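You operate a simulated robot arm through the tools that you are given. There is no shell and no other tool. Be economical: measure what you need, move in short steps, check, and stop when the job is done.

Carry out the task below with a simulated robot arm. There is one attempt and no reset: what you move stays moved.

## Task
Put the white cup on the bar top away on the back bar top. Then fetch the blue pad and set it on the store shelf four. Then put the bulbs tub on the prep bench top away on the bulbs shelf top. Then put the white bag on the prep bench top away on the top of the toppings shelf. Then take the orange brush on the prep bench top and put it away on the dirty side. Then take the lemon sign and leave it on the back bar top. Then pull the cold drawer open. The order counts. Set down upright: white bag.
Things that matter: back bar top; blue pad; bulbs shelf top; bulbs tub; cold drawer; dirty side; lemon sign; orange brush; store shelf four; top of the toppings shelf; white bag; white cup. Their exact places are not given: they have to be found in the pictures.

The check looks at the end state, three seconds after you hand in, the way a careful person would. Anything else that was tipped, shoved, dropped, spilled or broken makes it a failure.

## Robot
A 7-joint arm with a fingered hand on a trunk, on a base that drives. Base frame: it is fixed to the floor where the robot stands at the start and does not move with it; the origin is under the middle of the robot, x ahead of it, y to its left, z up; the surface under the hand at the start is at about z = 95. Units: cm, rad, N and s.
Its first joint turns from -2.897 to 2.897 rad. Places, roughly: back bar top [-130, 110, 90]; blue pad (10x6x3 cm) [220, 570, 90]; bulbs shelf top (23x17 cm) [-86, -194, 100]; bulbs tub [225, 550, 100]; cold drawer [550, 680, 60]; dirty side [-130, 550, 90]; lemon sign [100, -150, 100]; orange brush (8x4x5 cm) [210, 520, 90]; store shelf four [460, 810, 140]; top of the toppings shelf [-130, 400, 50]; white bag [250, 525, 100]; white cup [100, 0, 100]. Payload 4 kg.
Tool frame: the origin (TCP) lies between the finger pads and is the grasp point; the fingertips stand 3 cm ahead of it; z points along the fingers, y is the line along which they close. Largest opening 10.4 cm; the body of the gripper starts 3.5 cm behind the TCP. The gripper is a hand of 4 fingers: y runs from the thumb to the fingers, the wrist lies at [-1.5, -11.3, -19] in the tool frame.
Orientation is that of the tool frame in the base frame, as a unit quaternion [w, x, y, z]. With the fingers straight down and the wrist toward the robot, the tool's x, y and z point along [0, 1, 0], [1, 0, 0] and [0, 0, -1] of the base frame.

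## Interface
- The arm moves only by the tool nudge_tool. Its argument "steps" is a list of rows, each a list of 6 numbers: the shift along the base's x, y, z in mm, then the turn, a rotation vector about the base's x, y, z in rad. In form: [[dx, dy, dz, wx, wy, wz], ...]. A call has 1 to 20 rows; each row is the pose to reach, as a shift and turn from the pose commanded when the call began. A row lasts 0.2 s, in which the tool goes at most 5 cm and 0.15 rad; a call with a longer step from one row to the next is refused whole. Where a pose cannot be reached the arm comes as near as it can. A force on the tool above 40 N (or 10 N above the force at the start of the call, whichever is more), or a blocked arm, ends the call early, and 0.2 s more pass. In this call time passes only in rows, and 0.2 s behind the last. The reply holds the time, the measured pose of the TCP, the force on the tool along the base axes, the opening and the grip force, in the units named above and with some noise, with the torque about the TCP (base axes, N m) and any sound that the robot's microphone picked up, and new pictures: "show" is both (left out), scene, wrist or none.
- Cameras (640 x 400 px; columns grow to the right, rows downward): "scene" is now at [32.76, 18.5, 128.64]; the picture's right is [-0.17, -0.99, 0.00], its down [0.03, -0.00, -1.00] and it looks along [0.98, -0.17, 0.03] (base axes); focal length 270 px, centre (320, 200). "wrist" rides on the gripper at [6.1, -9.2, -13] in the tool frame; the picture's right is [-0.81, 0.28, -0.52], its down [-0.53, -0.71, 0.46] and it looks along [-0.24, 0.64, 0.72] (tool axes); focal length 275 px, centre (320, 200).
- roll_base(legs): drives the robot by 1 to 6 legs, each [ahead, left, turn to the left] in cm, cm and rad, along the robot's own axes; the way and the turn of a leg run together, so that a leg with both is an arc; at most 150 cm and 3.142 rad a leg. The arm and the cameras ride along, it lands a little off, and it stops where it bumps. It gives what a move gives, and a new picture of the scene camera.
- move_fingers(index, middle, ring, thumb_bend, thumb_turn): sets how far each is bent, from 0 (flat) to 1 (curled in); at 0.3 the hand is open as for a grip, at 0.7 the pads meet at the TCP. One left out holds its place. A second passes; each finger stops where it meets its share of the squeeze, and holds until it gets a number again. It is the only way to open and close the hand. It gives what a move gives, with no picture; readings hold the bend of each and the force on the fingers (four entries, about 0 where the hand has none), thumb and palm. thumb_turn goes from beside the hand (0) to across from the fingers (1), as for a grip.
- head_to(pan, tilt): turns the head with the scene camera to pan (to the left, within 2.496 rad either way) and tilt (down, from -0.506 to 1.204), counted from straight ahead of the robot. It gives what a move gives, and a new picture of the scene camera.
- probe_pixels(camera, pixels): for up to 12 pixels [column, row] of the newest picture of that camera ("zoom" is the newest enlarged one), the place [x, y, z] in the base frame of the surface seen there, good to about 0.3 cm. The clock stands still meanwhile.
- inspect(camera, box): a new picture of the part [left, top, right, bottom] of that camera's present view, enlarged. The clock stands still meanwhile.
- finish_job(): hands the job in; it is judged then, once.

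Go step by step. Measure first, check grasps and placings, and put right what went wrong. The budget is 131 turns and 260 pictures, counting those below and the enlarged ones. Unless the task says otherwise, let go and move clear before handing in, and close with one line.

The tools are called after "Request:" as a command line: name --pt "numbers of a row" for each row, then --argument value for the rest, lists and objects as JSON in quotes. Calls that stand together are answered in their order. nudge_tool: Moves the arm, as the interface text tells. Its arguments: {"type":"object","properties":{"steps":{"type":"array"},"show":{"type":"string","enum":["both","scene","wrist","none"]}},"required":["steps"]} The other tools are called the same way: move_fingers (index, middle, ring, thumb_bend, thumb_turn) moves the fingers one by one; roll_base (legs) drives the base; head_to (pan, tilt) turns the head that bears the scene camera; probe_pixels (camera, pixels) gives the place of the surface under pixels of a picture; inspect (camera, box) takes an enlarged picture of a part of a camera's view; finish_job () hands the job in.

At the start:

```text
time_s: 0.0
tool_pos: [72.42, 13.45, 128.79]
orientation: [0.001, 0.707, 0.707, 0.0]
wrist_force: [-0.6, -0.4, 0.4]
wrist_torque: [-0.01, -0.01, 0.02]
finger_gap: 10.37
grip_force: 0.1
shape: jaw
bend: [0.3, 0.3, 0.3, 0.3, 0.98]
finger forces: [0.0, 0.0, 0.0, 0.0, 0.0, 0.1]
robot x, y, heading: [-0.07, -0.25, 0.001]
head pan, tilt: [-0.171, -0.026]
```

scene: 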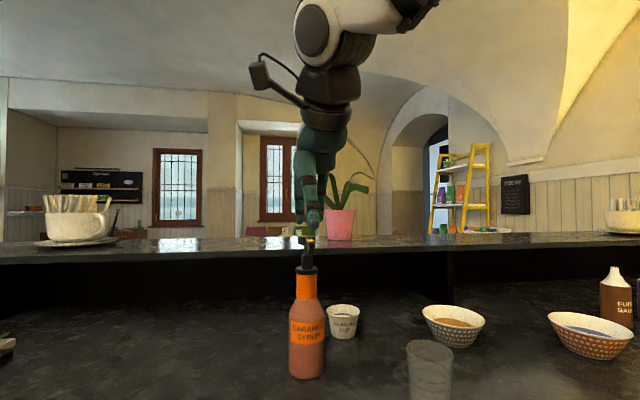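
wrist: 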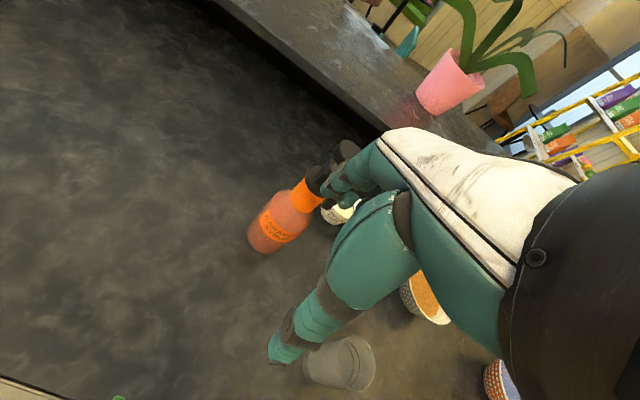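

The scene shows a small white cup at about (342,320) behind the caramel bottle, and a clear cup at (430,370). I'll tilt the head down, and probe them.

Request:
head_to --pan -0.17 --tilt 0.6

Request:
inspect --camera "scene" --box '[200, 50, 520, 250]'

```text
time_s: 1.0
tool_pos: [72.26, 13.41, 128.7]
orientation: [0.0, 0.707, 0.707, 0.0]
wrist_force: [0.1, -0.6, 0.6]
wrist_torque: [0.03, 0.0, 0.0]
finger_gap: 10.35
grip_force: 0.1
shape: jaw
bend: [0.3, 0.3, 0.3, 0.3, 0.98]
finger forces: [0.1, 0.0, 0.0, 0.1, 0.0, 0.0]
robot x, y, heading: [-0.43, 0.35, -0.003]
head pan, tilt: [-0.169, 0.6]
```

scene: 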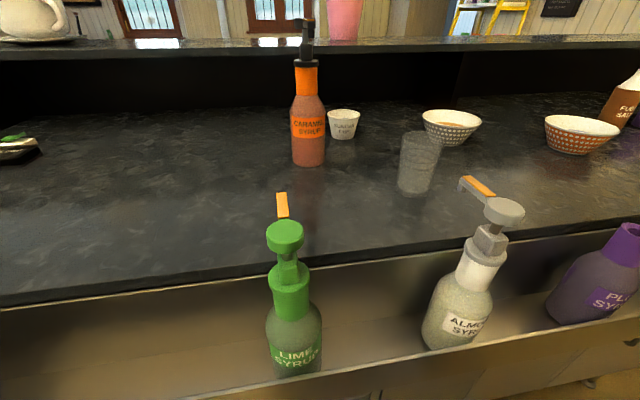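

```text
2.00 times, centred on (360, 150) of scene
```

zoom: 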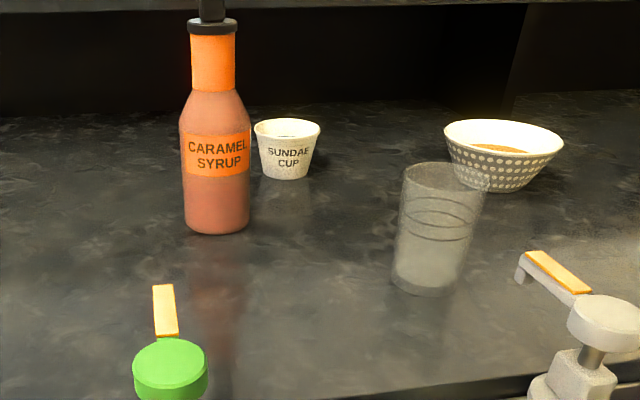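

The white "sundae cup" sits at (344,122) by the caramel bottle. I'll probe it and its neighbours.

Request:
probe_pixels --camera "zoom" --pixels '[[288, 124], [288, 176], [256, 130], [318, 130], [288, 134], [216, 205], [216, 30], [430, 280], [445, 175], [300, 220], [163, 300], [500, 185]]'

Request:
probe_pixels --camera "scene" --pixels '[[60, 20], [40, 38], [320, 45], [300, 260], [285, 228], [283, 200], [342, 10], [100, 260], [480, 80], [505, 205], [478, 185], [305, 22]]'

```text
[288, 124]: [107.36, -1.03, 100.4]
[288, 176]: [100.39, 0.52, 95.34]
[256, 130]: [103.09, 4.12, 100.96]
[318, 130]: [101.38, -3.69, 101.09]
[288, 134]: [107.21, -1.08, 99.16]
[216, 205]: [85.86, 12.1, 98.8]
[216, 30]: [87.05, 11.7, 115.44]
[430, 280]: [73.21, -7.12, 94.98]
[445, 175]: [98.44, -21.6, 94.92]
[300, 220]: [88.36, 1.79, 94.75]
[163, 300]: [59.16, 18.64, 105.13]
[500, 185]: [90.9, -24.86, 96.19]
```

```text
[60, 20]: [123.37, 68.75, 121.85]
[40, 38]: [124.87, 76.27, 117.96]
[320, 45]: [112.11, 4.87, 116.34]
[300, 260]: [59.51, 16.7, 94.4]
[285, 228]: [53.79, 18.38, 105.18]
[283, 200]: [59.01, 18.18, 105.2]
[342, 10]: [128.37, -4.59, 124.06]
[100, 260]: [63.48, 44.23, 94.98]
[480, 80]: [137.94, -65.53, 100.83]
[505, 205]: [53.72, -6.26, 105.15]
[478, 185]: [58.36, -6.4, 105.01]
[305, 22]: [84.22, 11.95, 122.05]
```

Cup is at about (103.3, 0), rim Ø ~8, height 95–101. I'll look down at the counter front for room to drive, and behind for the back bar.

Request:
head_to --pan 0.0 --tilt 1.2

Request:
head_to --pan 2.45 --tilt 0.3

Request:
head_to --pan 1.4 --tilt 0.3

Request:
head_to --pan -1.4 --tilt 0.3

Request:
head_to --pan -2.45 --tilt 0.3

```text
time_s: 2.0
tool_pos: [72.45, 13.49, 128.7]
orientation: [0.0, 0.707, 0.707, 0.001]
wrist_force: [-0.7, -0.1, 0.5]
wrist_torque: [0.02, -0.03, 0.01]
finger_gap: 10.34
grip_force: 0.1
shape: jaw
bend: [0.3, 0.3, 0.3, 0.3, 0.98]
finger forces: [0.1, 0.1, 0.0, 0.0, 0.0, 0.0]
robot x, y, heading: [-0.0, 0.25, 0.003]
head pan, tilt: [0.0, 1.201]
```

scene: 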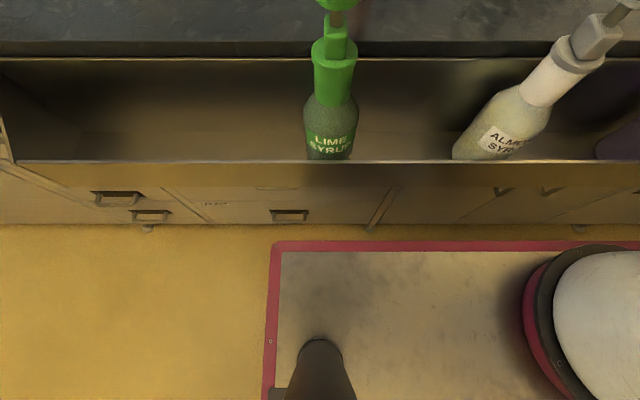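

```text
time_s: 4.2
tool_pos: [72.54, 13.47, 128.72]
orientation: [0.0, 0.707, 0.707, 0.0]
wrist_force: [0.2, 0.6, -0.1]
wrist_torque: [-0.01, 0.0, 0.01]
finger_gap: 10.35
grip_force: 0.0
shape: jaw
bend: [0.3, 0.3, 0.3, 0.3, 0.98]
finger forces: [0.1, 0.0, 0.0, 0.0, 0.0, 0.1]
robot x, y, heading: [0.25, -0.18, -0.003]
head pan, tilt: [2.45, 0.3]
```

scene: 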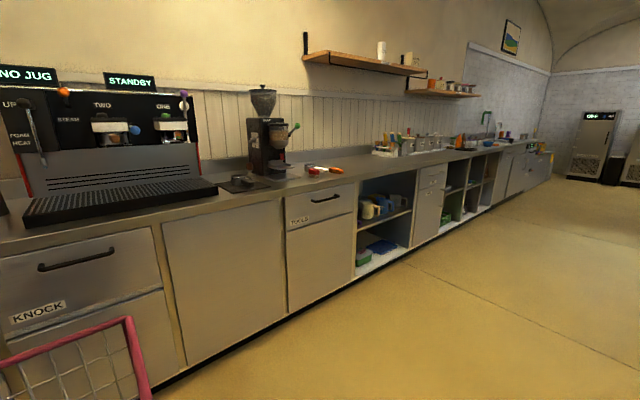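

```text
time_s: 5.5
tool_pos: [72.51, 13.49, 128.7]
orientation: [0.0, 0.707, 0.707, 0.0]
wrist_force: [0.0, -0.5, 1.2]
wrist_torque: [-0.01, 0.02, 0.0]
finger_gap: 10.35
grip_force: 0.0
shape: jaw
bend: [0.3, 0.3, 0.3, 0.3, 0.98]
finger forces: [0.1, 0.1, 0.1, 0.0, 0.0, 0.1]
robot x, y, heading: [0.26, 0.11, -0.001]
head pan, tilt: [1.4, 0.3]
```

scene: 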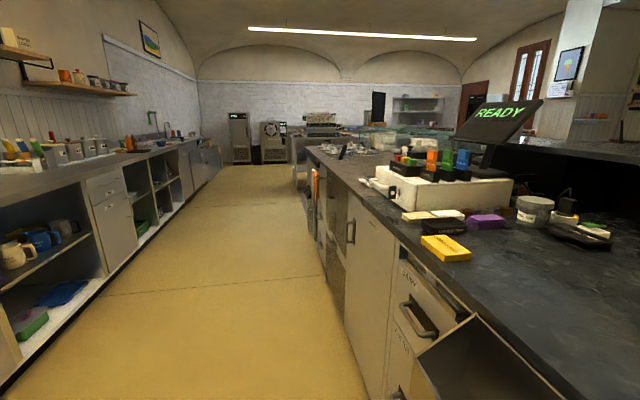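

```text
time_s: 8.0
tool_pos: [72.45, 13.42, 128.71]
orientation: [0.001, 0.707, 0.708, 0.0]
wrist_force: [-0.3, 0.1, -0.6]
wrist_torque: [0.01, -0.01, 0.0]
finger_gap: 10.34
grip_force: 0.2
shape: jaw
bend: [0.3, 0.3, 0.3, 0.3, 0.98]
finger forces: [0.0, 0.1, 0.0, 0.1, 0.0, 0.1]
robot x, y, heading: [-0.33, -0.31, -0.004]
head pan, tilt: [-1.4, 0.3]
```

scene: 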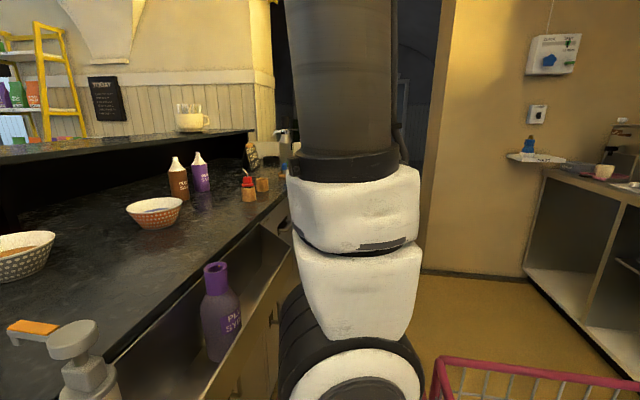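

```text
time_s: 9.3
tool_pos: [72.38, 13.43, 128.75]
orientation: [0.0, 0.707, 0.707, 0.0]
wrist_force: [0.9, 0.8, 0.3]
wrist_torque: [0.03, -0.03, 0.03]
finger_gap: 10.37
grip_force: 0.2
shape: jaw
bend: [0.3, 0.3, 0.3, 0.3, 0.98]
finger forces: [0.0, 0.0, 0.0, 0.0, 0.1, 0.1]
robot x, y, heading: [0.32, -0.17, -0.002]
head pan, tilt: [-2.45, 0.3]
```

scene: 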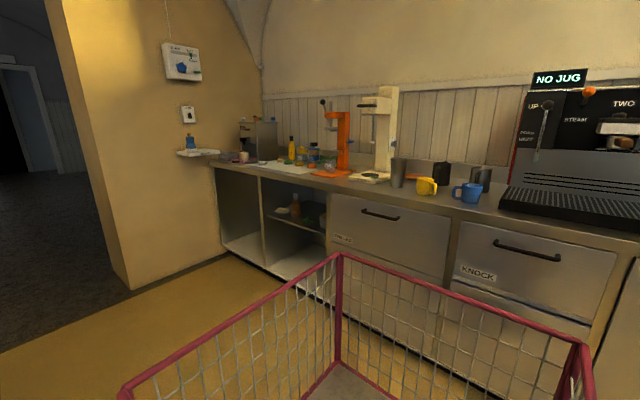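

Back bar lies behind at x≈-100..-130 and the dish area farther along +y. I'll look down once more to measure the base front against the counter front.

Request:
head_to --pan 0.0 --tilt 1.2

Request:
probe_pixels --camera "scene" --pixels '[[400, 245], [275, 330], [400, 300], [330, 160], [200, 228], [150, 215], [110, 203], [290, 218], [150, 300], [600, 300], [320, 380], [400, 60]]'

```text
time_s: 11.6
tool_pos: [72.51, 13.33, 128.53]
orientation: [0.0, 0.707, 0.707, 0.0]
wrist_force: [-0.3, 0.0, -0.2]
wrist_torque: [0.04, -0.02, -0.03]
finger_gap: 10.37
grip_force: 0.0
shape: jaw
bend: [0.3, 0.3, 0.3, 0.3, 0.98]
finger forces: [0.0, 0.0, 0.0, 0.1, 0.1, 0.0]
robot x, y, heading: [0.31, 0.03, 0.004]
head pan, tilt: [0.0, 1.201]
```

scene: 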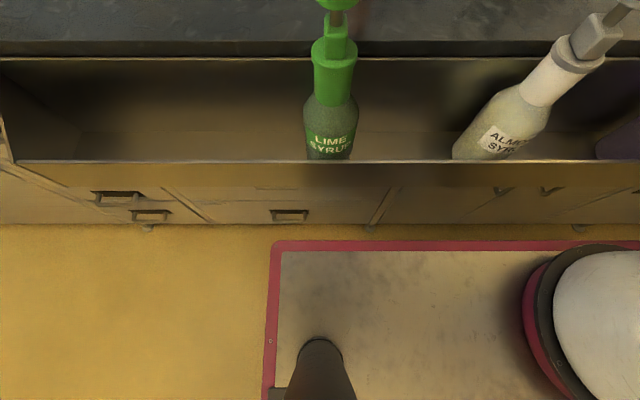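

```text
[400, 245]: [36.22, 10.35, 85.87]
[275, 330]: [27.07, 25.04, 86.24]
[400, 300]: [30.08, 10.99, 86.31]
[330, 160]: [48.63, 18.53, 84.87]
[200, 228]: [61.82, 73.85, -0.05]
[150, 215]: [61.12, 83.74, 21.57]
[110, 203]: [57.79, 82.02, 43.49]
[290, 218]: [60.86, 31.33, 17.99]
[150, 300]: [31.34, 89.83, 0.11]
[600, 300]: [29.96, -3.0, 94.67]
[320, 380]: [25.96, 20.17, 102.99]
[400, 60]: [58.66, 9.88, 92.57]
```

Robot platform front is x≈36.5 and the rail front x≈48.6, so there are 12 cm of room; I'll drive 8 cm ahead so the cup is in reach.

Request:
roll_base --legs '[[8, 0, 0]]'

Request:
nudge_tool --pt "0 -45 0 0 0 0" --pt "0 -90 0 0 0 0" --pt "0 -134 0 0 0 0" --pt "45 -134 0 0 0 0" --pt "90 -134 0 0 0 0" --pt "135 -134 0 0 0 0" --pt "180 -134 0 0 0 0" --pt "220 -134 0 0 0 0"

Request:
head_to --pan -0.1 --tilt 0.5

```text
time_s: 12.6
tool_pos: [80.44, 13.47, 128.67]
orientation: [0.001, 0.708, 0.706, 0.0]
wrist_force: [0.1, 0.7, 0.6]
wrist_torque: [0.01, 0.01, 0.02]
finger_gap: 10.37
grip_force: 0.0
shape: jaw
bend: [0.3, 0.3, 0.3, 0.3, 0.98]
finger forces: [0.0, 0.1, 0.0, 0.1, 0.1, 0.1]
robot x, y, heading: [8.34, 0.07, -0.001]
head pan, tilt: [0.0, 1.201]
```

scene: 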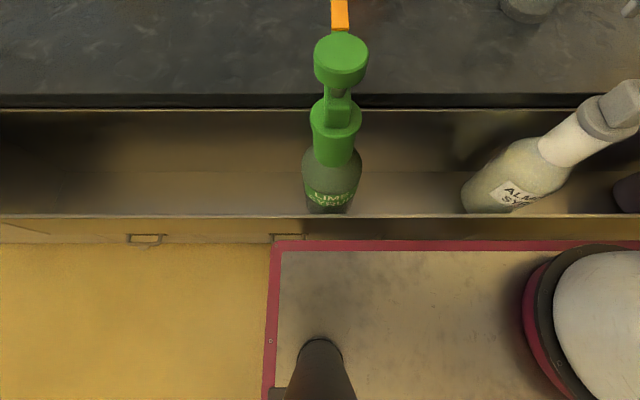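

```text
time_s: 14.4
tool_pos: [102.64, -0.12, 128.91]
orientation: [0.001, 0.708, 0.706, 0.001]
wrist_force: [-0.3, 0.4, 0.7]
wrist_torque: [0.01, -0.04, 0.03]
finger_gap: 10.38
grip_force: 0.0
shape: jaw
bend: [0.3, 0.3, 0.3, 0.3, 0.98]
finger forces: [0.1, 0.1, 0.0, 0.0, 0.0, 0.0]
robot x, y, heading: [8.1, 0.05, -0.001]
head pan, tilt: [0.0, 1.201]
```

scene: 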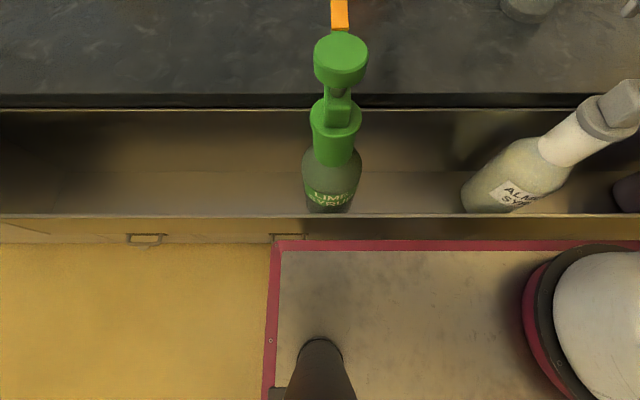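
wrist: 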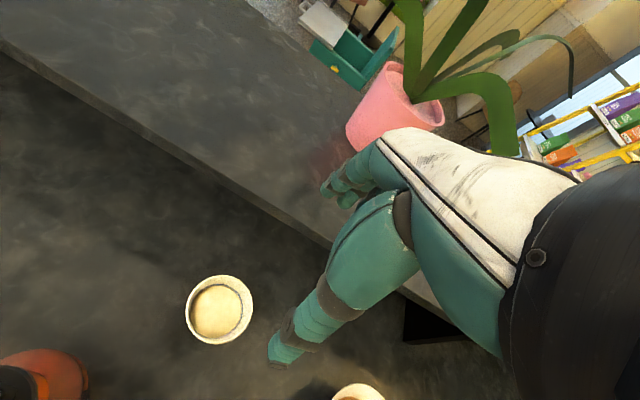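

```text
time_s: 15.5
tool_pos: [102.62, -0.03, 128.78]
orientation: [-0.001, 0.708, 0.706, -0.001]
wrist_force: [0.1, 0.3, 0.0]
wrist_torque: [-0.01, 0.0, -0.03]
finger_gap: 10.38
grip_force: 0.1
shape: jaw
bend: [0.3, 0.3, 0.3, 0.3, 0.98]
finger forces: [0.0, 0.0, 0.0, 0.1, 0.0, 0.1]
robot x, y, heading: [8.11, -0.22, -0.003]
head pan, tilt: [-0.099, 0.499]
```

scene: 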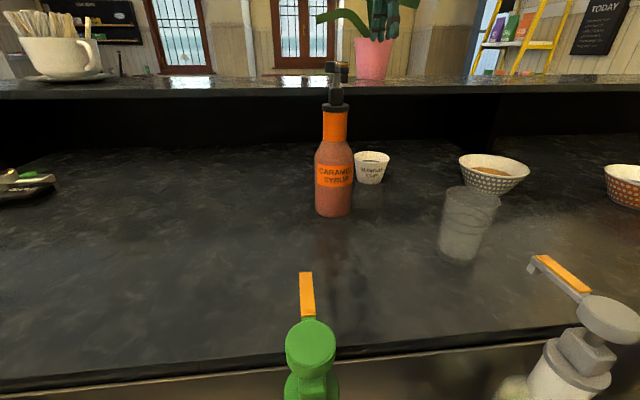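

The wrist camera sees the cup rim around (219,310). I'll probe rim points for the exact centre and the ledge edge.

Request:
probe_pixels --camera "wrist" --pixels '[[189, 310], [249, 305], [215, 279], [215, 340], [217, 310], [230, 183], [120, 115], [300, 222], [340, 180], [245, 325]]'

```text
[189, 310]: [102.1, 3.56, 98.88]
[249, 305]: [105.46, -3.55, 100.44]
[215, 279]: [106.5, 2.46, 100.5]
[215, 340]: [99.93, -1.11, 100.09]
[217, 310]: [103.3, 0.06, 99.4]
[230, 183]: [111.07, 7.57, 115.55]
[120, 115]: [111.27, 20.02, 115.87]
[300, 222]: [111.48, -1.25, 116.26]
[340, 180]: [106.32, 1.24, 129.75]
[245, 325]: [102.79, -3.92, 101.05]
```

Cup centre is (103.2, 0.1), and the ledge edge is at x≈111.2. Descending straight down, first to just above, with a check.

Request:
nudge_tool --pt "2 0 -40 0 0 0" --pt "2 0 -80 0 0 0" --pt "2 0 -120 0 0 0" --pt "2 0 -160 0 0 0" --pt "2 0 -200 0 0 0"

```text
time_s: 16.7
tool_pos: [102.68, 0.1, 108.56]
orientation: [0.0, 0.707, 0.707, 0.0]
wrist_force: [-1.4, 0.6, 0.0]
wrist_torque: [-0.01, -0.01, 0.02]
finger_gap: 10.39
grip_force: 0.0
shape: jaw
bend: [0.3, 0.3, 0.3, 0.3, 0.98]
finger forces: [0.0, 0.0, 0.0, 0.0, 0.0, 0.1]
robot x, y, heading: [8.11, 0.14, -0.005]
head pan, tilt: [-0.099, 0.499]
```

scene: 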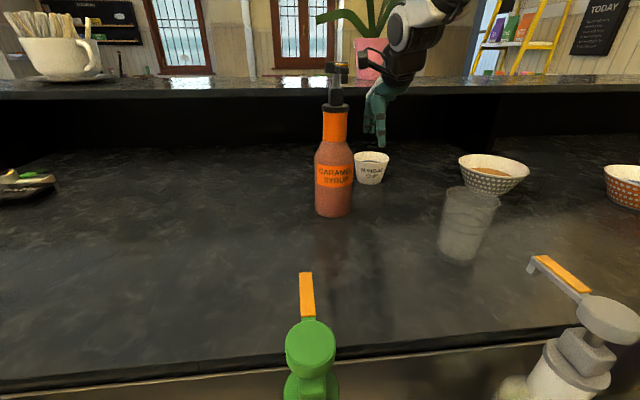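
wrist: 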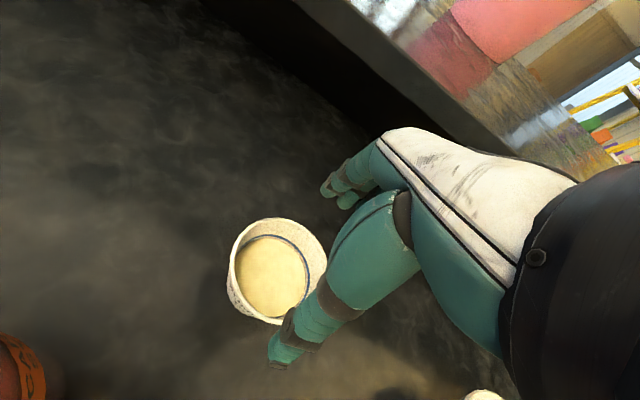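

The cup is lined up between the thumb (285,350) and fingers (340,185), and the arm clears the bottle. I'll go down to z≈98.6.

Request:
nudge_tool --pt "1 0 -30 0 0 0" --pt "2 0 -60 0 0 0" --pt "2 0 -80 0 0 0" --pt "2 0 -98 0 0 0"

```text
time_s: 17.7
tool_pos: [103.22, -0.09, 99.35]
orientation: [0.002, 0.706, 0.708, 0.004]
wrist_force: [1.3, 1.9, 23.8]
wrist_torque: [0.11, -0.13, 0.14]
finger_gap: 10.37
grip_force: 0.0
shape: jaw
bend: [0.26, 0.3, 0.3, 0.28, 0.98]
finger forces: [13.5, 0.0, 0.1, 0.0, 9.6, 0.1]
robot x, y, heading: [7.86, 0.04, 0.001]
head pan, tilt: [-0.099, 0.499]
```

scene: 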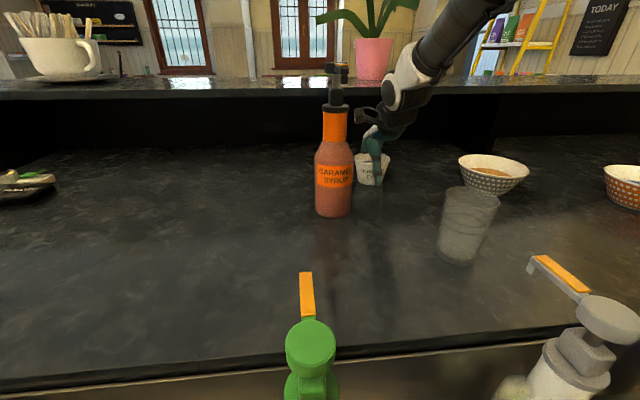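
wrist: 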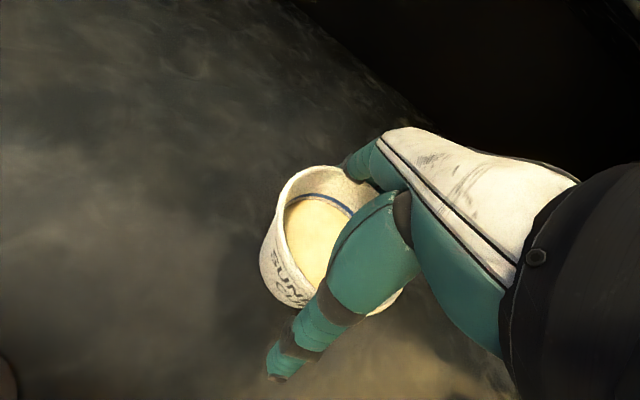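

Force 24 N on index and thumb: tips are touching the counter or rim. I'll raise 0.8 cm and look closely.

Request:
nudge_tool --pt "0 0 14 0 0 0" --show "none"

Request:
inspect --camera "wrist" --box '[200, 100, 460, 400]'

Request:
inspect --camera "scene" --box '[310, 80, 470, 230]'

```text
time_s: 18.1
tool_pos: [102.83, -0.23, 100.15]
orientation: [-0.003, 0.707, 0.707, -0.003]
wrist_force: [0.0, -0.6, -0.8]
wrist_torque: [0.03, -0.01, -0.02]
finger_gap: 10.37
grip_force: 0.1
shape: jaw
bend: [0.27, 0.3, 0.3, 0.27, 0.97]
finger forces: [6.6, 0.0, 0.0, 0.0, 7.0, 0.0]
robot x, y, heading: [7.86, 0.17, -0.007]
head pan, tilt: [-0.099, 0.499]
```

```text
1.33 times, centred on (330, 250) of wrist
```

zoom: 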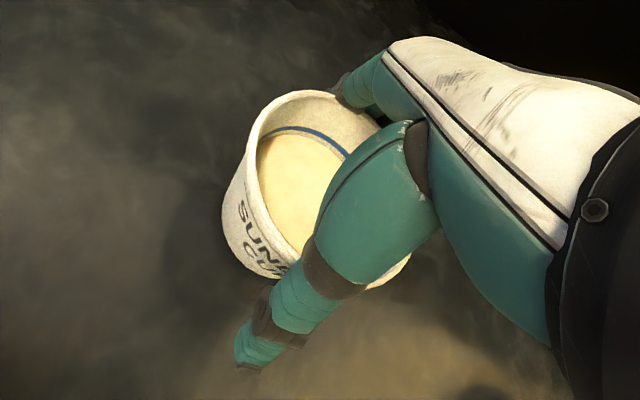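

```text
2.67 times, centred on (390, 155) of scene
```

zoom: 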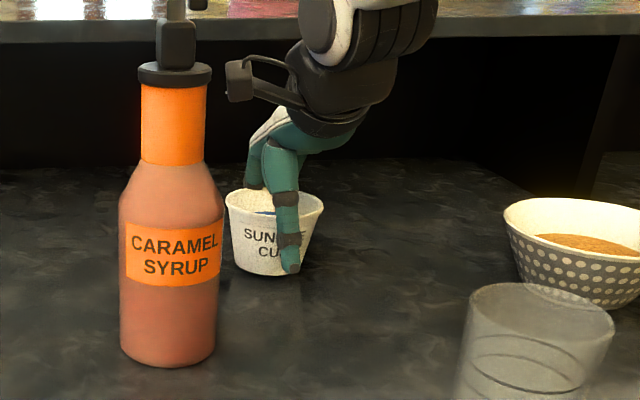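

Index and thumb are both squeezed ~7 N although nominally open. I'll probe the fingers and rim in a tight zoom to understand where index sits.

Request:
inspect --camera "scene" --box '[350, 125, 414, 190]'

Request:
probe_pixels --camera "zoom" --pixels '[[80, 260], [180, 250], [230, 230], [300, 250], [370, 330], [330, 240], [90, 180], [160, 180], [250, 350], [130, 200]]'

```text
6.15 times, centred on (382, 158) of scene
```

zoom: 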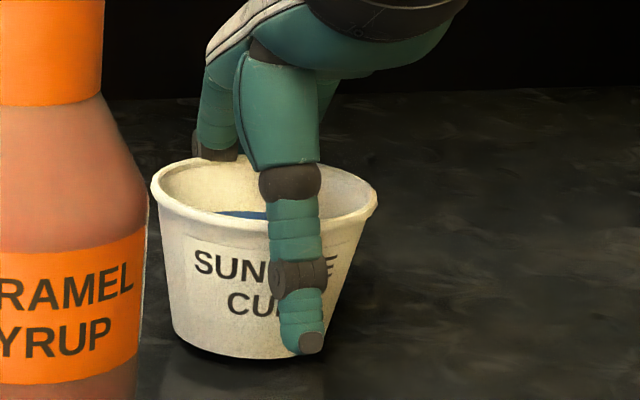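

```text
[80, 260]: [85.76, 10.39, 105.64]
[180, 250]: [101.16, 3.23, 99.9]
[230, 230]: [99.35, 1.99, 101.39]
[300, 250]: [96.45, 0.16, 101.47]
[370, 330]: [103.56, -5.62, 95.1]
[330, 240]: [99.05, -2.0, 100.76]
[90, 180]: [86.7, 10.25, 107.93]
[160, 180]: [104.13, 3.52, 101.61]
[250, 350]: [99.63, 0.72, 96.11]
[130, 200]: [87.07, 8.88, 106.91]
```

Thumb is outside; index seems just outside the far rim, its knuckle pressing the lip. I'll open the hand wider to free it and look again.

Request:
move_fingers --index 0.12 --middle 0.12 --ring 0.12 --thumb_bend 0.15

Request:
inspect --camera "scene" --box '[350, 125, 414, 190]'

Request:
inspect --camera "wrist" --box '[200, 100, 460, 400]'

```text
time_s: 19.1
tool_pos: [102.91, -0.17, 100.42]
orientation: [0.0, 0.708, 0.706, 0.0]
wrist_force: [0.0, 0.6, 1.0]
wrist_torque: [-0.02, -0.03, 0.01]
finger_gap: 13.97
grip_force: 0.0
shape: fingers
bend: [0.12, 0.12, 0.12, 0.15, 0.97]
finger forces: [0.1, 0.0, 0.0, 0.1, 0.0, 0.1]
robot x, y, heading: [8.15, -0.01, -0.001]
head pan, tilt: [-0.099, 0.499]
```

```text
6.15 times, centred on (382, 158) of scene
```

zoom: 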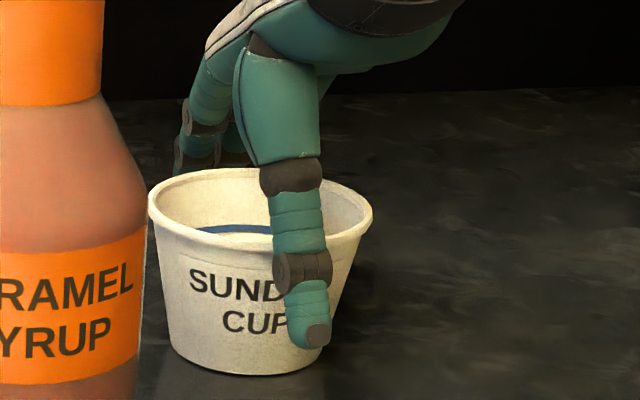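

```text
1.33 times, centred on (330, 250) of wrist
```

zoom: 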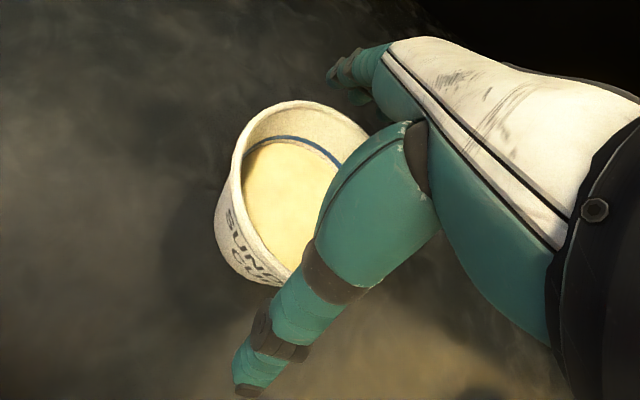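

All fingers are now outside the cup. Probing the rim for its present centre.

Request:
probe_pixels --camera "zoom" --pixels '[[237, 165], [300, 103], [262, 115], [362, 130], [243, 220], [280, 262], [265, 355], [345, 75], [250, 280], [230, 240]]'

```text
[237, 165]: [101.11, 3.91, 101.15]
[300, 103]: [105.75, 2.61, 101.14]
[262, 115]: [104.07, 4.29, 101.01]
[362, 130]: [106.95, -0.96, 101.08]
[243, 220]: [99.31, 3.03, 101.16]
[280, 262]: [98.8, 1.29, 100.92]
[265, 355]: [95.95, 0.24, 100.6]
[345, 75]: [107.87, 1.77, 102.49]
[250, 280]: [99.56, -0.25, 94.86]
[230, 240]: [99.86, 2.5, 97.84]
```

Cup centre is (102.9, 0.4). I'll shift slightly, lower ~0.7 cm, and close.

Request:
nudge_tool --pt "0 5 -3 0 0 0" --pt "0 5 -7 0 0 0" --show "none"

Request:
move_fingers --index 0.3 --middle 0.3 --ring 0.3 --thumb_bend 0.3

Request:
inspect --camera "scene" --box '[350, 125, 414, 190]'

```text
time_s: 19.7
tool_pos: [102.95, 0.39, 99.67]
orientation: [-0.001, 0.708, 0.707, -0.001]
wrist_force: [-0.3, 0.4, 0.7]
wrist_torque: [0.03, 0.06, 0.0]
finger_gap: 14.03
grip_force: 0.5
shape: fingers
bend: [0.12, 0.12, 0.12, 0.15, 0.98]
finger forces: [0.1, 0.1, 0.0, 0.1, 1.0, 0.1]
robot x, y, heading: [8.68, 0.09, -0.001]
head pan, tilt: [-0.099, 0.499]
```

```text
time_s: 20.7
tool_pos: [103.0, 0.35, 99.64]
orientation: [-0.001, 0.707, 0.707, 0.001]
wrist_force: [3.2, -0.1, 5.4]
wrist_torque: [0.01, -0.08, 0.02]
finger_gap: 11.09
grip_force: 6.3
shape: fingers
bend: [0.27, 0.3, 0.3, 0.28, 0.97]
finger forces: [8.2, 0.1, 0.0, 0.0, 4.4, 0.1]
robot x, y, heading: [8.36, 0.06, -0.007]
head pan, tilt: [-0.099, 0.499]
```

```text
6.15 times, centred on (382, 158) of scene
```

zoom: 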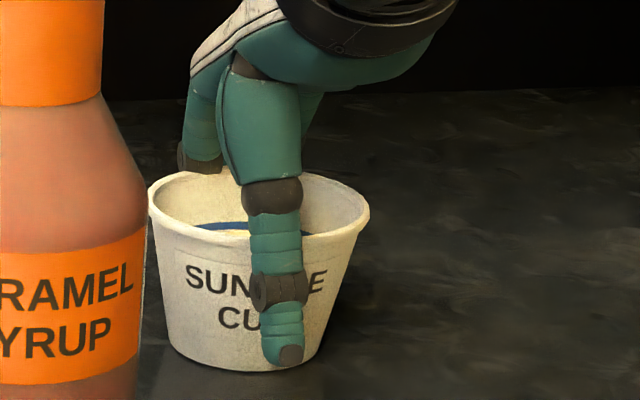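

Index and thumb hold the rim correctly. Closing further so all fingers bear.

Request:
move_fingers --index 0.45 --middle 0.45 --ring 0.45 --thumb_bend 0.45

Request:
nudge_tool --pt "0 0 20 0 0 0" --pt "0 0 40 0 0 0"

```text
time_s: 21.7
tool_pos: [102.93, 0.27, 99.75]
orientation: [0.0, 0.708, 0.706, 0.001]
wrist_force: [-0.1, -0.2, 12.2]
wrist_torque: [0.06, -0.34, -0.02]
finger_gap: 9.99
grip_force: 20.1
shape: fingers
bend: [0.28, 0.43, 0.45, 0.38, 0.97]
finger forces: [19.7, 1.8, 0.0, 0.1, 19.2, 0.1]
robot x, y, heading: [8.14, 0.1, -0.005]
head pan, tilt: [-0.099, 0.499]
```

```text
time_s: 22.3
tool_pos: [102.85, 0.49, 103.64]
orientation: [-0.002, 0.707, 0.707, -0.001]
wrist_force: [0.2, 0.2, -1.8]
wrist_torque: [-0.02, -0.01, 0.0]
finger_gap: 9.93
grip_force: 17.4
shape: fingers
bend: [0.28, 0.43, 0.45, 0.38, 0.97]
finger forces: [15.1, 2.1, 0.1, 0.1, 17.6, 0.1]
robot x, y, heading: [8.35, 0.04, 0.002]
head pan, tilt: [-0.099, 0.499]
```

scene: 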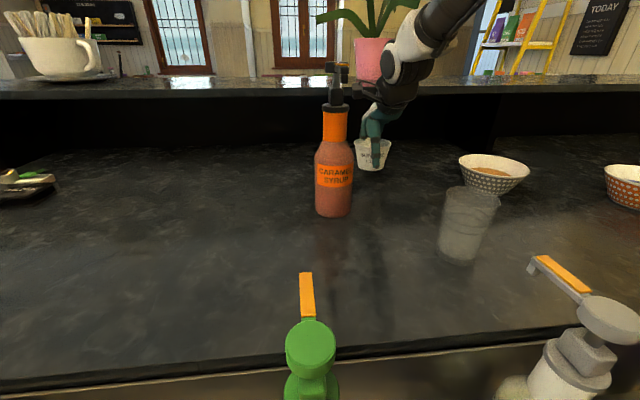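
wrist: 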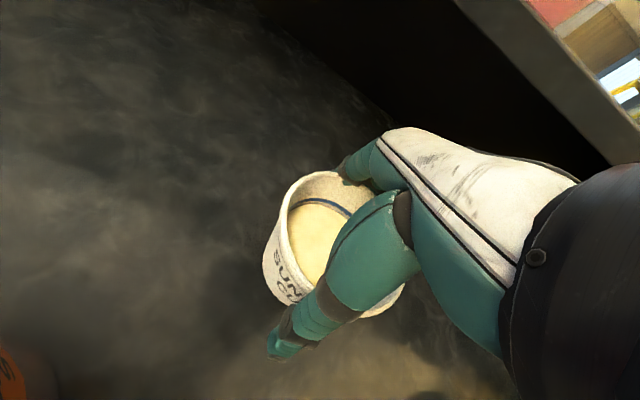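

Cup is lifted and level. Raise, retract, and then look behind to measure the basket and the back bar.

Request:
nudge_tool --pt "0 0 50 0 0 0" --pt "0 0 100 0 0 0" --pt "0 0 150 0 0 0" --pt "0 0 200 0 0 0" --pt "0 0 250 0 0 0" --pt "0 0 280 0 0 0" --pt "-50 0 280 0 0 0" --pt "-100 0 280 0 0 0" --pt "-150 0 280 0 0 0" --pt "-200 0 280 0 0 0" --pt "-250 0 280 0 0 0" --pt "-300 0 280 0 0 0" --pt "-350 0 280 0 0 0" --show "wrist"

Request:
head_to --pan -2.45 --tilt 0.6

Request:
probe_pixels --camera "scene" --pixels '[[340, 160], [150, 310], [580, 270], [300, 150], [460, 150], [400, 140], [430, 120], [250, 140], [340, 390], [600, 100], [200, 250], [480, 300]]'

```text
time_s: 25.1
tool_pos: [68.02, 0.64, 131.54]
orientation: [-0.001, 0.708, 0.707, -0.001]
wrist_force: [0.7, -0.3, -1.1]
wrist_torque: [0.0, 0.04, 0.0]
finger_gap: 9.88
grip_force: 16.9
shape: fingers
bend: [0.28, 0.43, 0.45, 0.38, 0.97]
finger forces: [15.2, 2.1, 0.0, 0.0, 17.3, 0.1]
robot x, y, heading: [8.18, 0.03, -0.006]
head pan, tilt: [-0.099, 0.499]
```

wrist: 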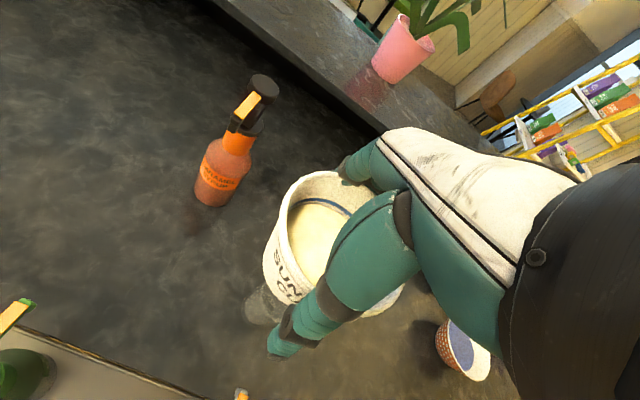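

```text
time_s: 27.2
tool_pos: [68.17, 0.56, 131.59]
orientation: [-0.001, 0.708, 0.706, 0.0]
wrist_force: [0.6, 0.5, -0.6]
wrist_torque: [0.02, 0.03, 0.0]
finger_gap: 9.9
grip_force: 17.5
shape: fingers
bend: [0.28, 0.43, 0.45, 0.38, 0.97]
finger forces: [15.1, 1.9, 0.0, 0.1, 17.4, 0.0]
robot x, y, heading: [8.48, 0.01, 0.001]
head pan, tilt: [-2.45, 0.6]
```

scene: 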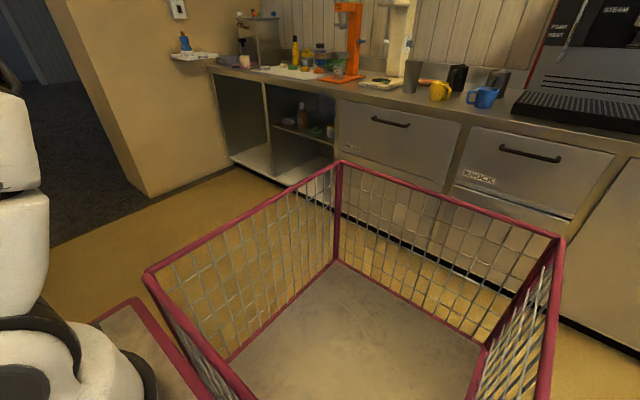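

```text
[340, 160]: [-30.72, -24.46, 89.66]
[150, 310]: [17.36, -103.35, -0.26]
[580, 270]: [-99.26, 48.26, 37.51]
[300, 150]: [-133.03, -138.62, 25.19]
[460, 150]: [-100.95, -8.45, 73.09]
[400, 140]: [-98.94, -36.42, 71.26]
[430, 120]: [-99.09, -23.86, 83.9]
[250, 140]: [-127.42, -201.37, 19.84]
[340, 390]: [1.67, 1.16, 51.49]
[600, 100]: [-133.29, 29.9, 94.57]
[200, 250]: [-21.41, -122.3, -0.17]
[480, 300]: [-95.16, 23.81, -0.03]
```

Cart footprint is about ±39 × ±26 cm; the aisle spans x −99…48. I'll back off to x≈-25, strafe to y≈105, and turn to face the back bar.

Request:
roll_base --legs '[[-33, 0, 0], [0, 105, 0], [0, 0, 1.571], [0, 0, 1.57]]'

Request:
head_to --pan 0.0 --tilt 0.5

```text
time_s: 42.1
tool_pos: [-85.5, 105.39, 131.56]
orientation: [0.0, -0.707, 0.708, 0.0]
wrist_force: [-0.1, -0.6, -0.2]
wrist_torque: [-0.03, 0.03, 0.0]
finger_gap: 9.74
grip_force: 16.4
shape: fingers
bend: [0.28, 0.43, 0.45, 0.39, 0.97]
finger forces: [14.4, 1.7, 0.1, 0.0, 16.3, 0.1]
robot x, y, heading: [-25.5, 106.02, 3.144]
head pan, tilt: [-2.45, 0.6]
```

scene: 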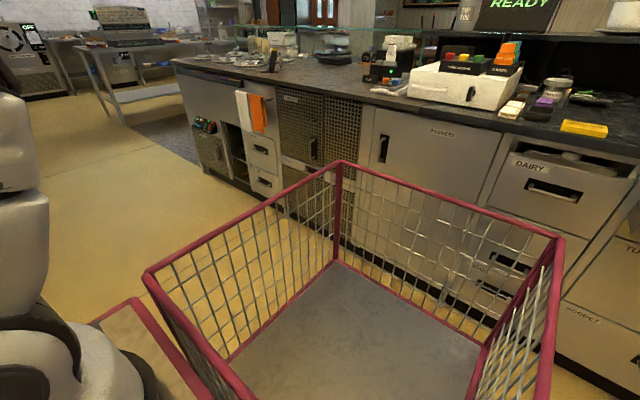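

```text
time_s: 44.3
tool_pos: [-85.48, 105.52, 131.59]
orientation: [0.0, 0.707, -0.707, 0.0]
wrist_force: [-0.4, 0.2, -0.7]
wrist_torque: [0.01, 0.02, 0.01]
finger_gap: 9.74
grip_force: 16.2
shape: fingers
bend: [0.28, 0.43, 0.45, 0.39, 0.97]
finger forces: [14.4, 1.8, 0.0, 0.0, 16.2, 0.0]
robot x, y, heading: [-25.65, 105.96, 3.145]
head pan, tilt: [0.0, 0.499]
```

scene: 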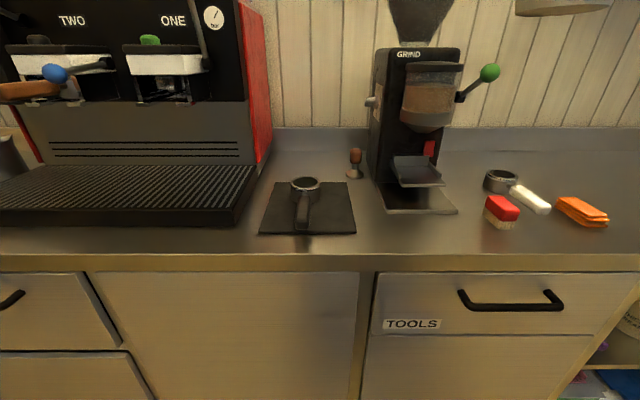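

Facing the back bar; it has a tamp mat, grinder and some brushes at right. Looking further right for free surface.

Request:
head_to --pan -0.7 --tilt 0.45

Request:
probe_pixels --camera "scene" --pixels '[[100, 210], [150, 200], [200, 190], [250, 190], [300, 190], [350, 180], [200, 170], [300, 170], [60, 200], [100, 180], [400, 180], [250, 210]]'

```text
time_s: 45.4
tool_pos: [-85.49, 105.62, 131.6]
orientation: [0.0, 0.707, -0.707, 0.0]
wrist_force: [-0.2, 0.0, -1.4]
wrist_torque: [0.01, -0.05, 0.02]
finger_gap: 9.73
grip_force: 16.2
shape: fingers
bend: [0.28, 0.43, 0.45, 0.39, 0.97]
finger forces: [14.5, 1.7, 0.1, 0.1, 16.2, 0.0]
robot x, y, heading: [-25.44, 106.34, 3.145]
head pan, tilt: [-0.7, 0.45]
```

scene: 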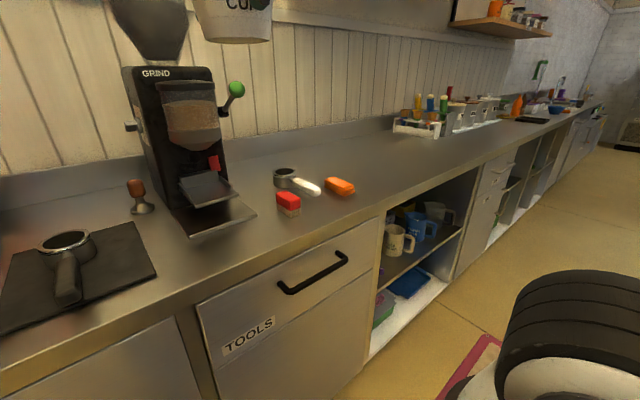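

```text
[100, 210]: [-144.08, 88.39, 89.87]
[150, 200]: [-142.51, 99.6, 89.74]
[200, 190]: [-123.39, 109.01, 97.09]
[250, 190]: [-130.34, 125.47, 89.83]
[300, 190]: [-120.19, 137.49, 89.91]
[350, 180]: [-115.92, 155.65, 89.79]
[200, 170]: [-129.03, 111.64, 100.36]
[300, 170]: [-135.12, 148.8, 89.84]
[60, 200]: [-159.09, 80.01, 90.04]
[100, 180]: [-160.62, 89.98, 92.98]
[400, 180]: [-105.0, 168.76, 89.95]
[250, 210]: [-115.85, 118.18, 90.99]
```

Counter is z≈89.9, clear around (-118,175). Strafe right to y≈176 and 15 cm ahead, then look.

Request:
roll_base --legs '[[0, -70, 0], [15, 0, 0]]'

Request:
head_to --pan 0.0 --tilt 0.7

Request:
probe_pixels --camera "scene" --pixels '[[320, 100], [320, 150], [320, 200], [400, 150], [250, 150], [200, 150], [450, 150], [320, 230]]'

```text
time_s: 50.2
tool_pos: [-100.46, 174.56, 131.72]
orientation: [0.0, 0.712, -0.702, 0.0]
wrist_force: [-0.6, 0.0, -0.8]
wrist_torque: [-0.04, -0.02, -0.02]
finger_gap: 9.74
grip_force: 16.9
shape: fingers
bend: [0.28, 0.43, 0.45, 0.39, 0.97]
finger forces: [14.3, 1.8, 0.1, 0.1, 16.3, 0.0]
robot x, y, heading: [-40.53, 176.07, -3.133]
head pan, tilt: [-0.7, 0.45]
```

scene: 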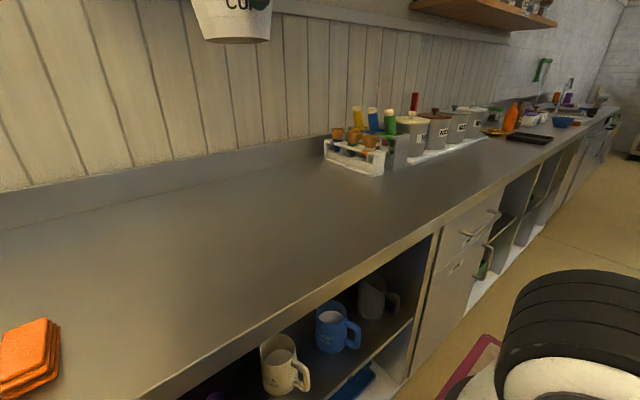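

```text
time_s: 51.2
tool_pos: [-100.38, 174.59, 131.63]
orientation: [0.0, 0.711, -0.703, 0.0]
wrist_force: [0.3, 0.5, -0.4]
wrist_torque: [-0.03, 0.02, 0.03]
finger_gap: 9.71
grip_force: 16.7
shape: fingers
bend: [0.28, 0.43, 0.45, 0.39, 0.97]
finger forces: [14.4, 1.8, 0.0, 0.0, 16.2, 0.0]
robot x, y, heading: [-40.47, 175.87, -3.131]
head pan, tilt: [0.0, 0.7]
```

scene: 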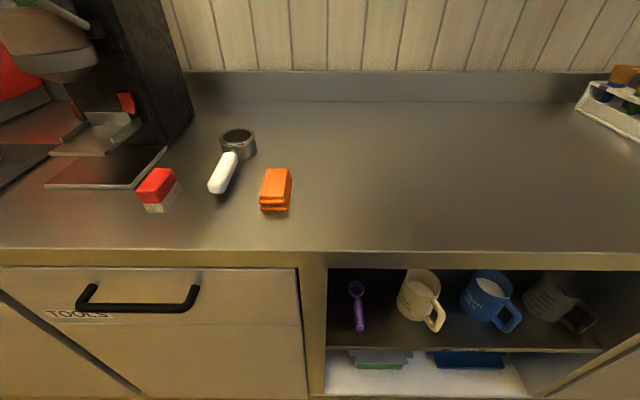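

```text
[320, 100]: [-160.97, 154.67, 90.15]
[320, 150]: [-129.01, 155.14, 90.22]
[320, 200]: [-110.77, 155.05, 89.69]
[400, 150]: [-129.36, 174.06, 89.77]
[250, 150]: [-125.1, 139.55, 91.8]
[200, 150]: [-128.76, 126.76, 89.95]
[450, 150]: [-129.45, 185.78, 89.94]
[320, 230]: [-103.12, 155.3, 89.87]
```

Clear at (400,170). Moving over (-120,174.5), then down toward z≈95.

Request:
nudge_tool --pt "-50 0 0 0 0 0" --pt "-100 0 0 0 0 0" --pt "-150 0 0 0 0 0" --pt "-200 0 0 0 0 0" --pt "-200 0 -50 0 0 0" --pt "-200 0 -100 0 0 0" --pt "-200 0 -150 0 0 0" --pt "-200 0 -200 0 0 0" --pt "-200 0 -250 0 0 0" --pt "-200 0 -300 0 0 0" --pt "-200 0 -330 0 0 0" --pt "-200 0 -350 0 0 0" --pt "-200 0 -360 0 0 0"

Request:
inspect --camera "scene" --box '[340, 80, 500, 240]'

```text
time_s: 54.0
tool_pos: [-120.34, 174.52, 95.61]
orientation: [0.0, 0.711, -0.703, -0.001]
wrist_force: [-0.5, -1.1, -1.1]
wrist_torque: [-0.04, -0.04, -0.01]
finger_gap: 9.68
grip_force: 15.6
shape: fingers
bend: [0.28, 0.43, 0.45, 0.39, 0.97]
finger forces: [14.2, 1.8, 0.0, 0.0, 15.9, 0.0]
robot x, y, heading: [-40.8, 175.8, -3.133]
head pan, tilt: [0.0, 0.7]
```

scene: 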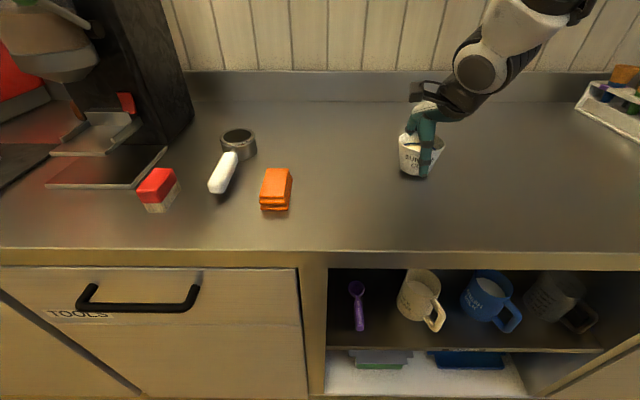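
wrist: 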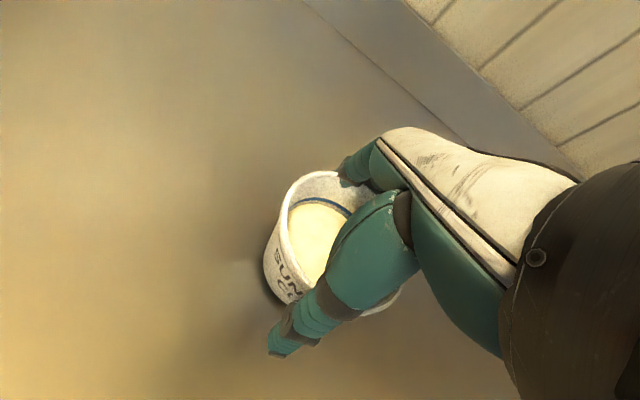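

```text
2.50 times, centred on (420, 160) of scene
```

zoom: 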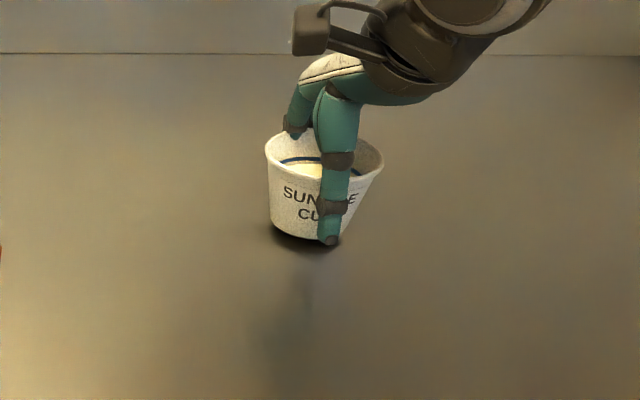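

About 1 cm still to go. Lowering in small steps until contact, then opening.

Request:
nudge_tool --pt "0 0 -5 0 0 0" --pt "0 0 -9 0 0 0" --pt "0 0 -12 0 0 0" --show "none"

```text
time_s: 54.8
tool_pos: [-120.62, 174.49, 94.69]
orientation: [0.002, 0.712, -0.703, 0.0]
wrist_force: [4.5, 2.1, 28.8]
wrist_torque: [-0.21, 0.54, 0.01]
finger_gap: 9.78
grip_force: 22.3
shape: fingers
bend: [0.28, 0.43, 0.45, 0.39, 0.97]
finger forces: [21.6, 1.4, 0.0, 0.0, 21.4, 0.0]
robot x, y, heading: [-40.44, 176.01, -3.125]
head pan, tilt: [0.0, 0.7]
```

Contact felt (29 N). Ease up slightly, open wide, and rise.

Request:
nudge_tool --pt "0 0 4 0 0 0" --show "none"

Request:
move_fingers --index 0.12 --middle 0.12 --ring 0.12 --thumb_bend 0.12

Request:
nudge_tool --pt "0 0 30 0 0 0" --pt "0 0 70 0 0 0" --pt "0 0 120 0 0 0" --pt "0 0 170 0 0 0" --pt "0 0 220 0 0 0" --pt "0 0 270 0 0 0" --pt "0 0 320 0 0 0" --pt "0 0 370 0 0 0" --pt "50 0 370 0 0 0" --pt "100 0 370 0 0 0" --pt "150 0 370 0 0 0" --pt "200 0 370 0 0 0" --show "scene"

```text
time_s: 55.2
tool_pos: [-120.42, 174.47, 94.76]
orientation: [-0.001, 0.711, -0.703, 0.001]
wrist_force: [-2.3, -0.3, 11.5]
wrist_torque: [-0.13, 0.49, -0.02]
finger_gap: 9.73
grip_force: 19.7
shape: fingers
bend: [0.28, 0.43, 0.45, 0.39, 0.97]
finger forces: [21.0, 2.5, 0.0, 0.1, 15.9, 0.1]
robot x, y, heading: [-40.25, 176.23, -3.133]
head pan, tilt: [0.0, 0.7]
```

```text
time_s: 56.2
tool_pos: [-120.39, 174.46, 94.77]
orientation: [0.0, 0.712, -0.703, 0.0]
wrist_force: [-0.3, 0.4, -0.7]
wrist_torque: [0.03, 0.0, 0.03]
finger_gap: 14.19
grip_force: 0.0
shape: fingers
bend: [0.12, 0.12, 0.12, 0.12, 0.97]
finger forces: [0.0, 0.0, 0.0, 0.0, 0.0, 0.0]
robot x, y, heading: [-40.81, 175.93, -3.125]
head pan, tilt: [0.0, 0.7]
```

```text
time_s: 58.8
tool_pos: [-100.5, 174.48, 131.54]
orientation: [0.0, 0.71, -0.704, 0.0]
wrist_force: [-0.4, 0.8, 0.1]
wrist_torque: [0.02, -0.02, 0.01]
finger_gap: 14.23
grip_force: 0.0
shape: fingers
bend: [0.12, 0.12, 0.12, 0.12, 0.97]
finger forces: [0.0, 0.0, 0.0, 0.0, 0.1, 0.0]
robot x, y, heading: [-40.44, 175.66, -3.129]
head pan, tilt: [0.0, 0.7]
```

scene: 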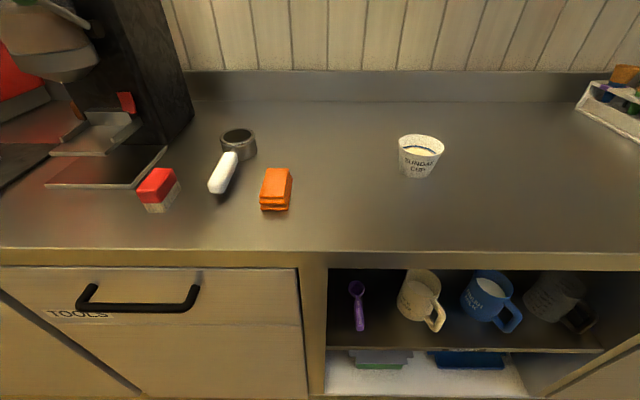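

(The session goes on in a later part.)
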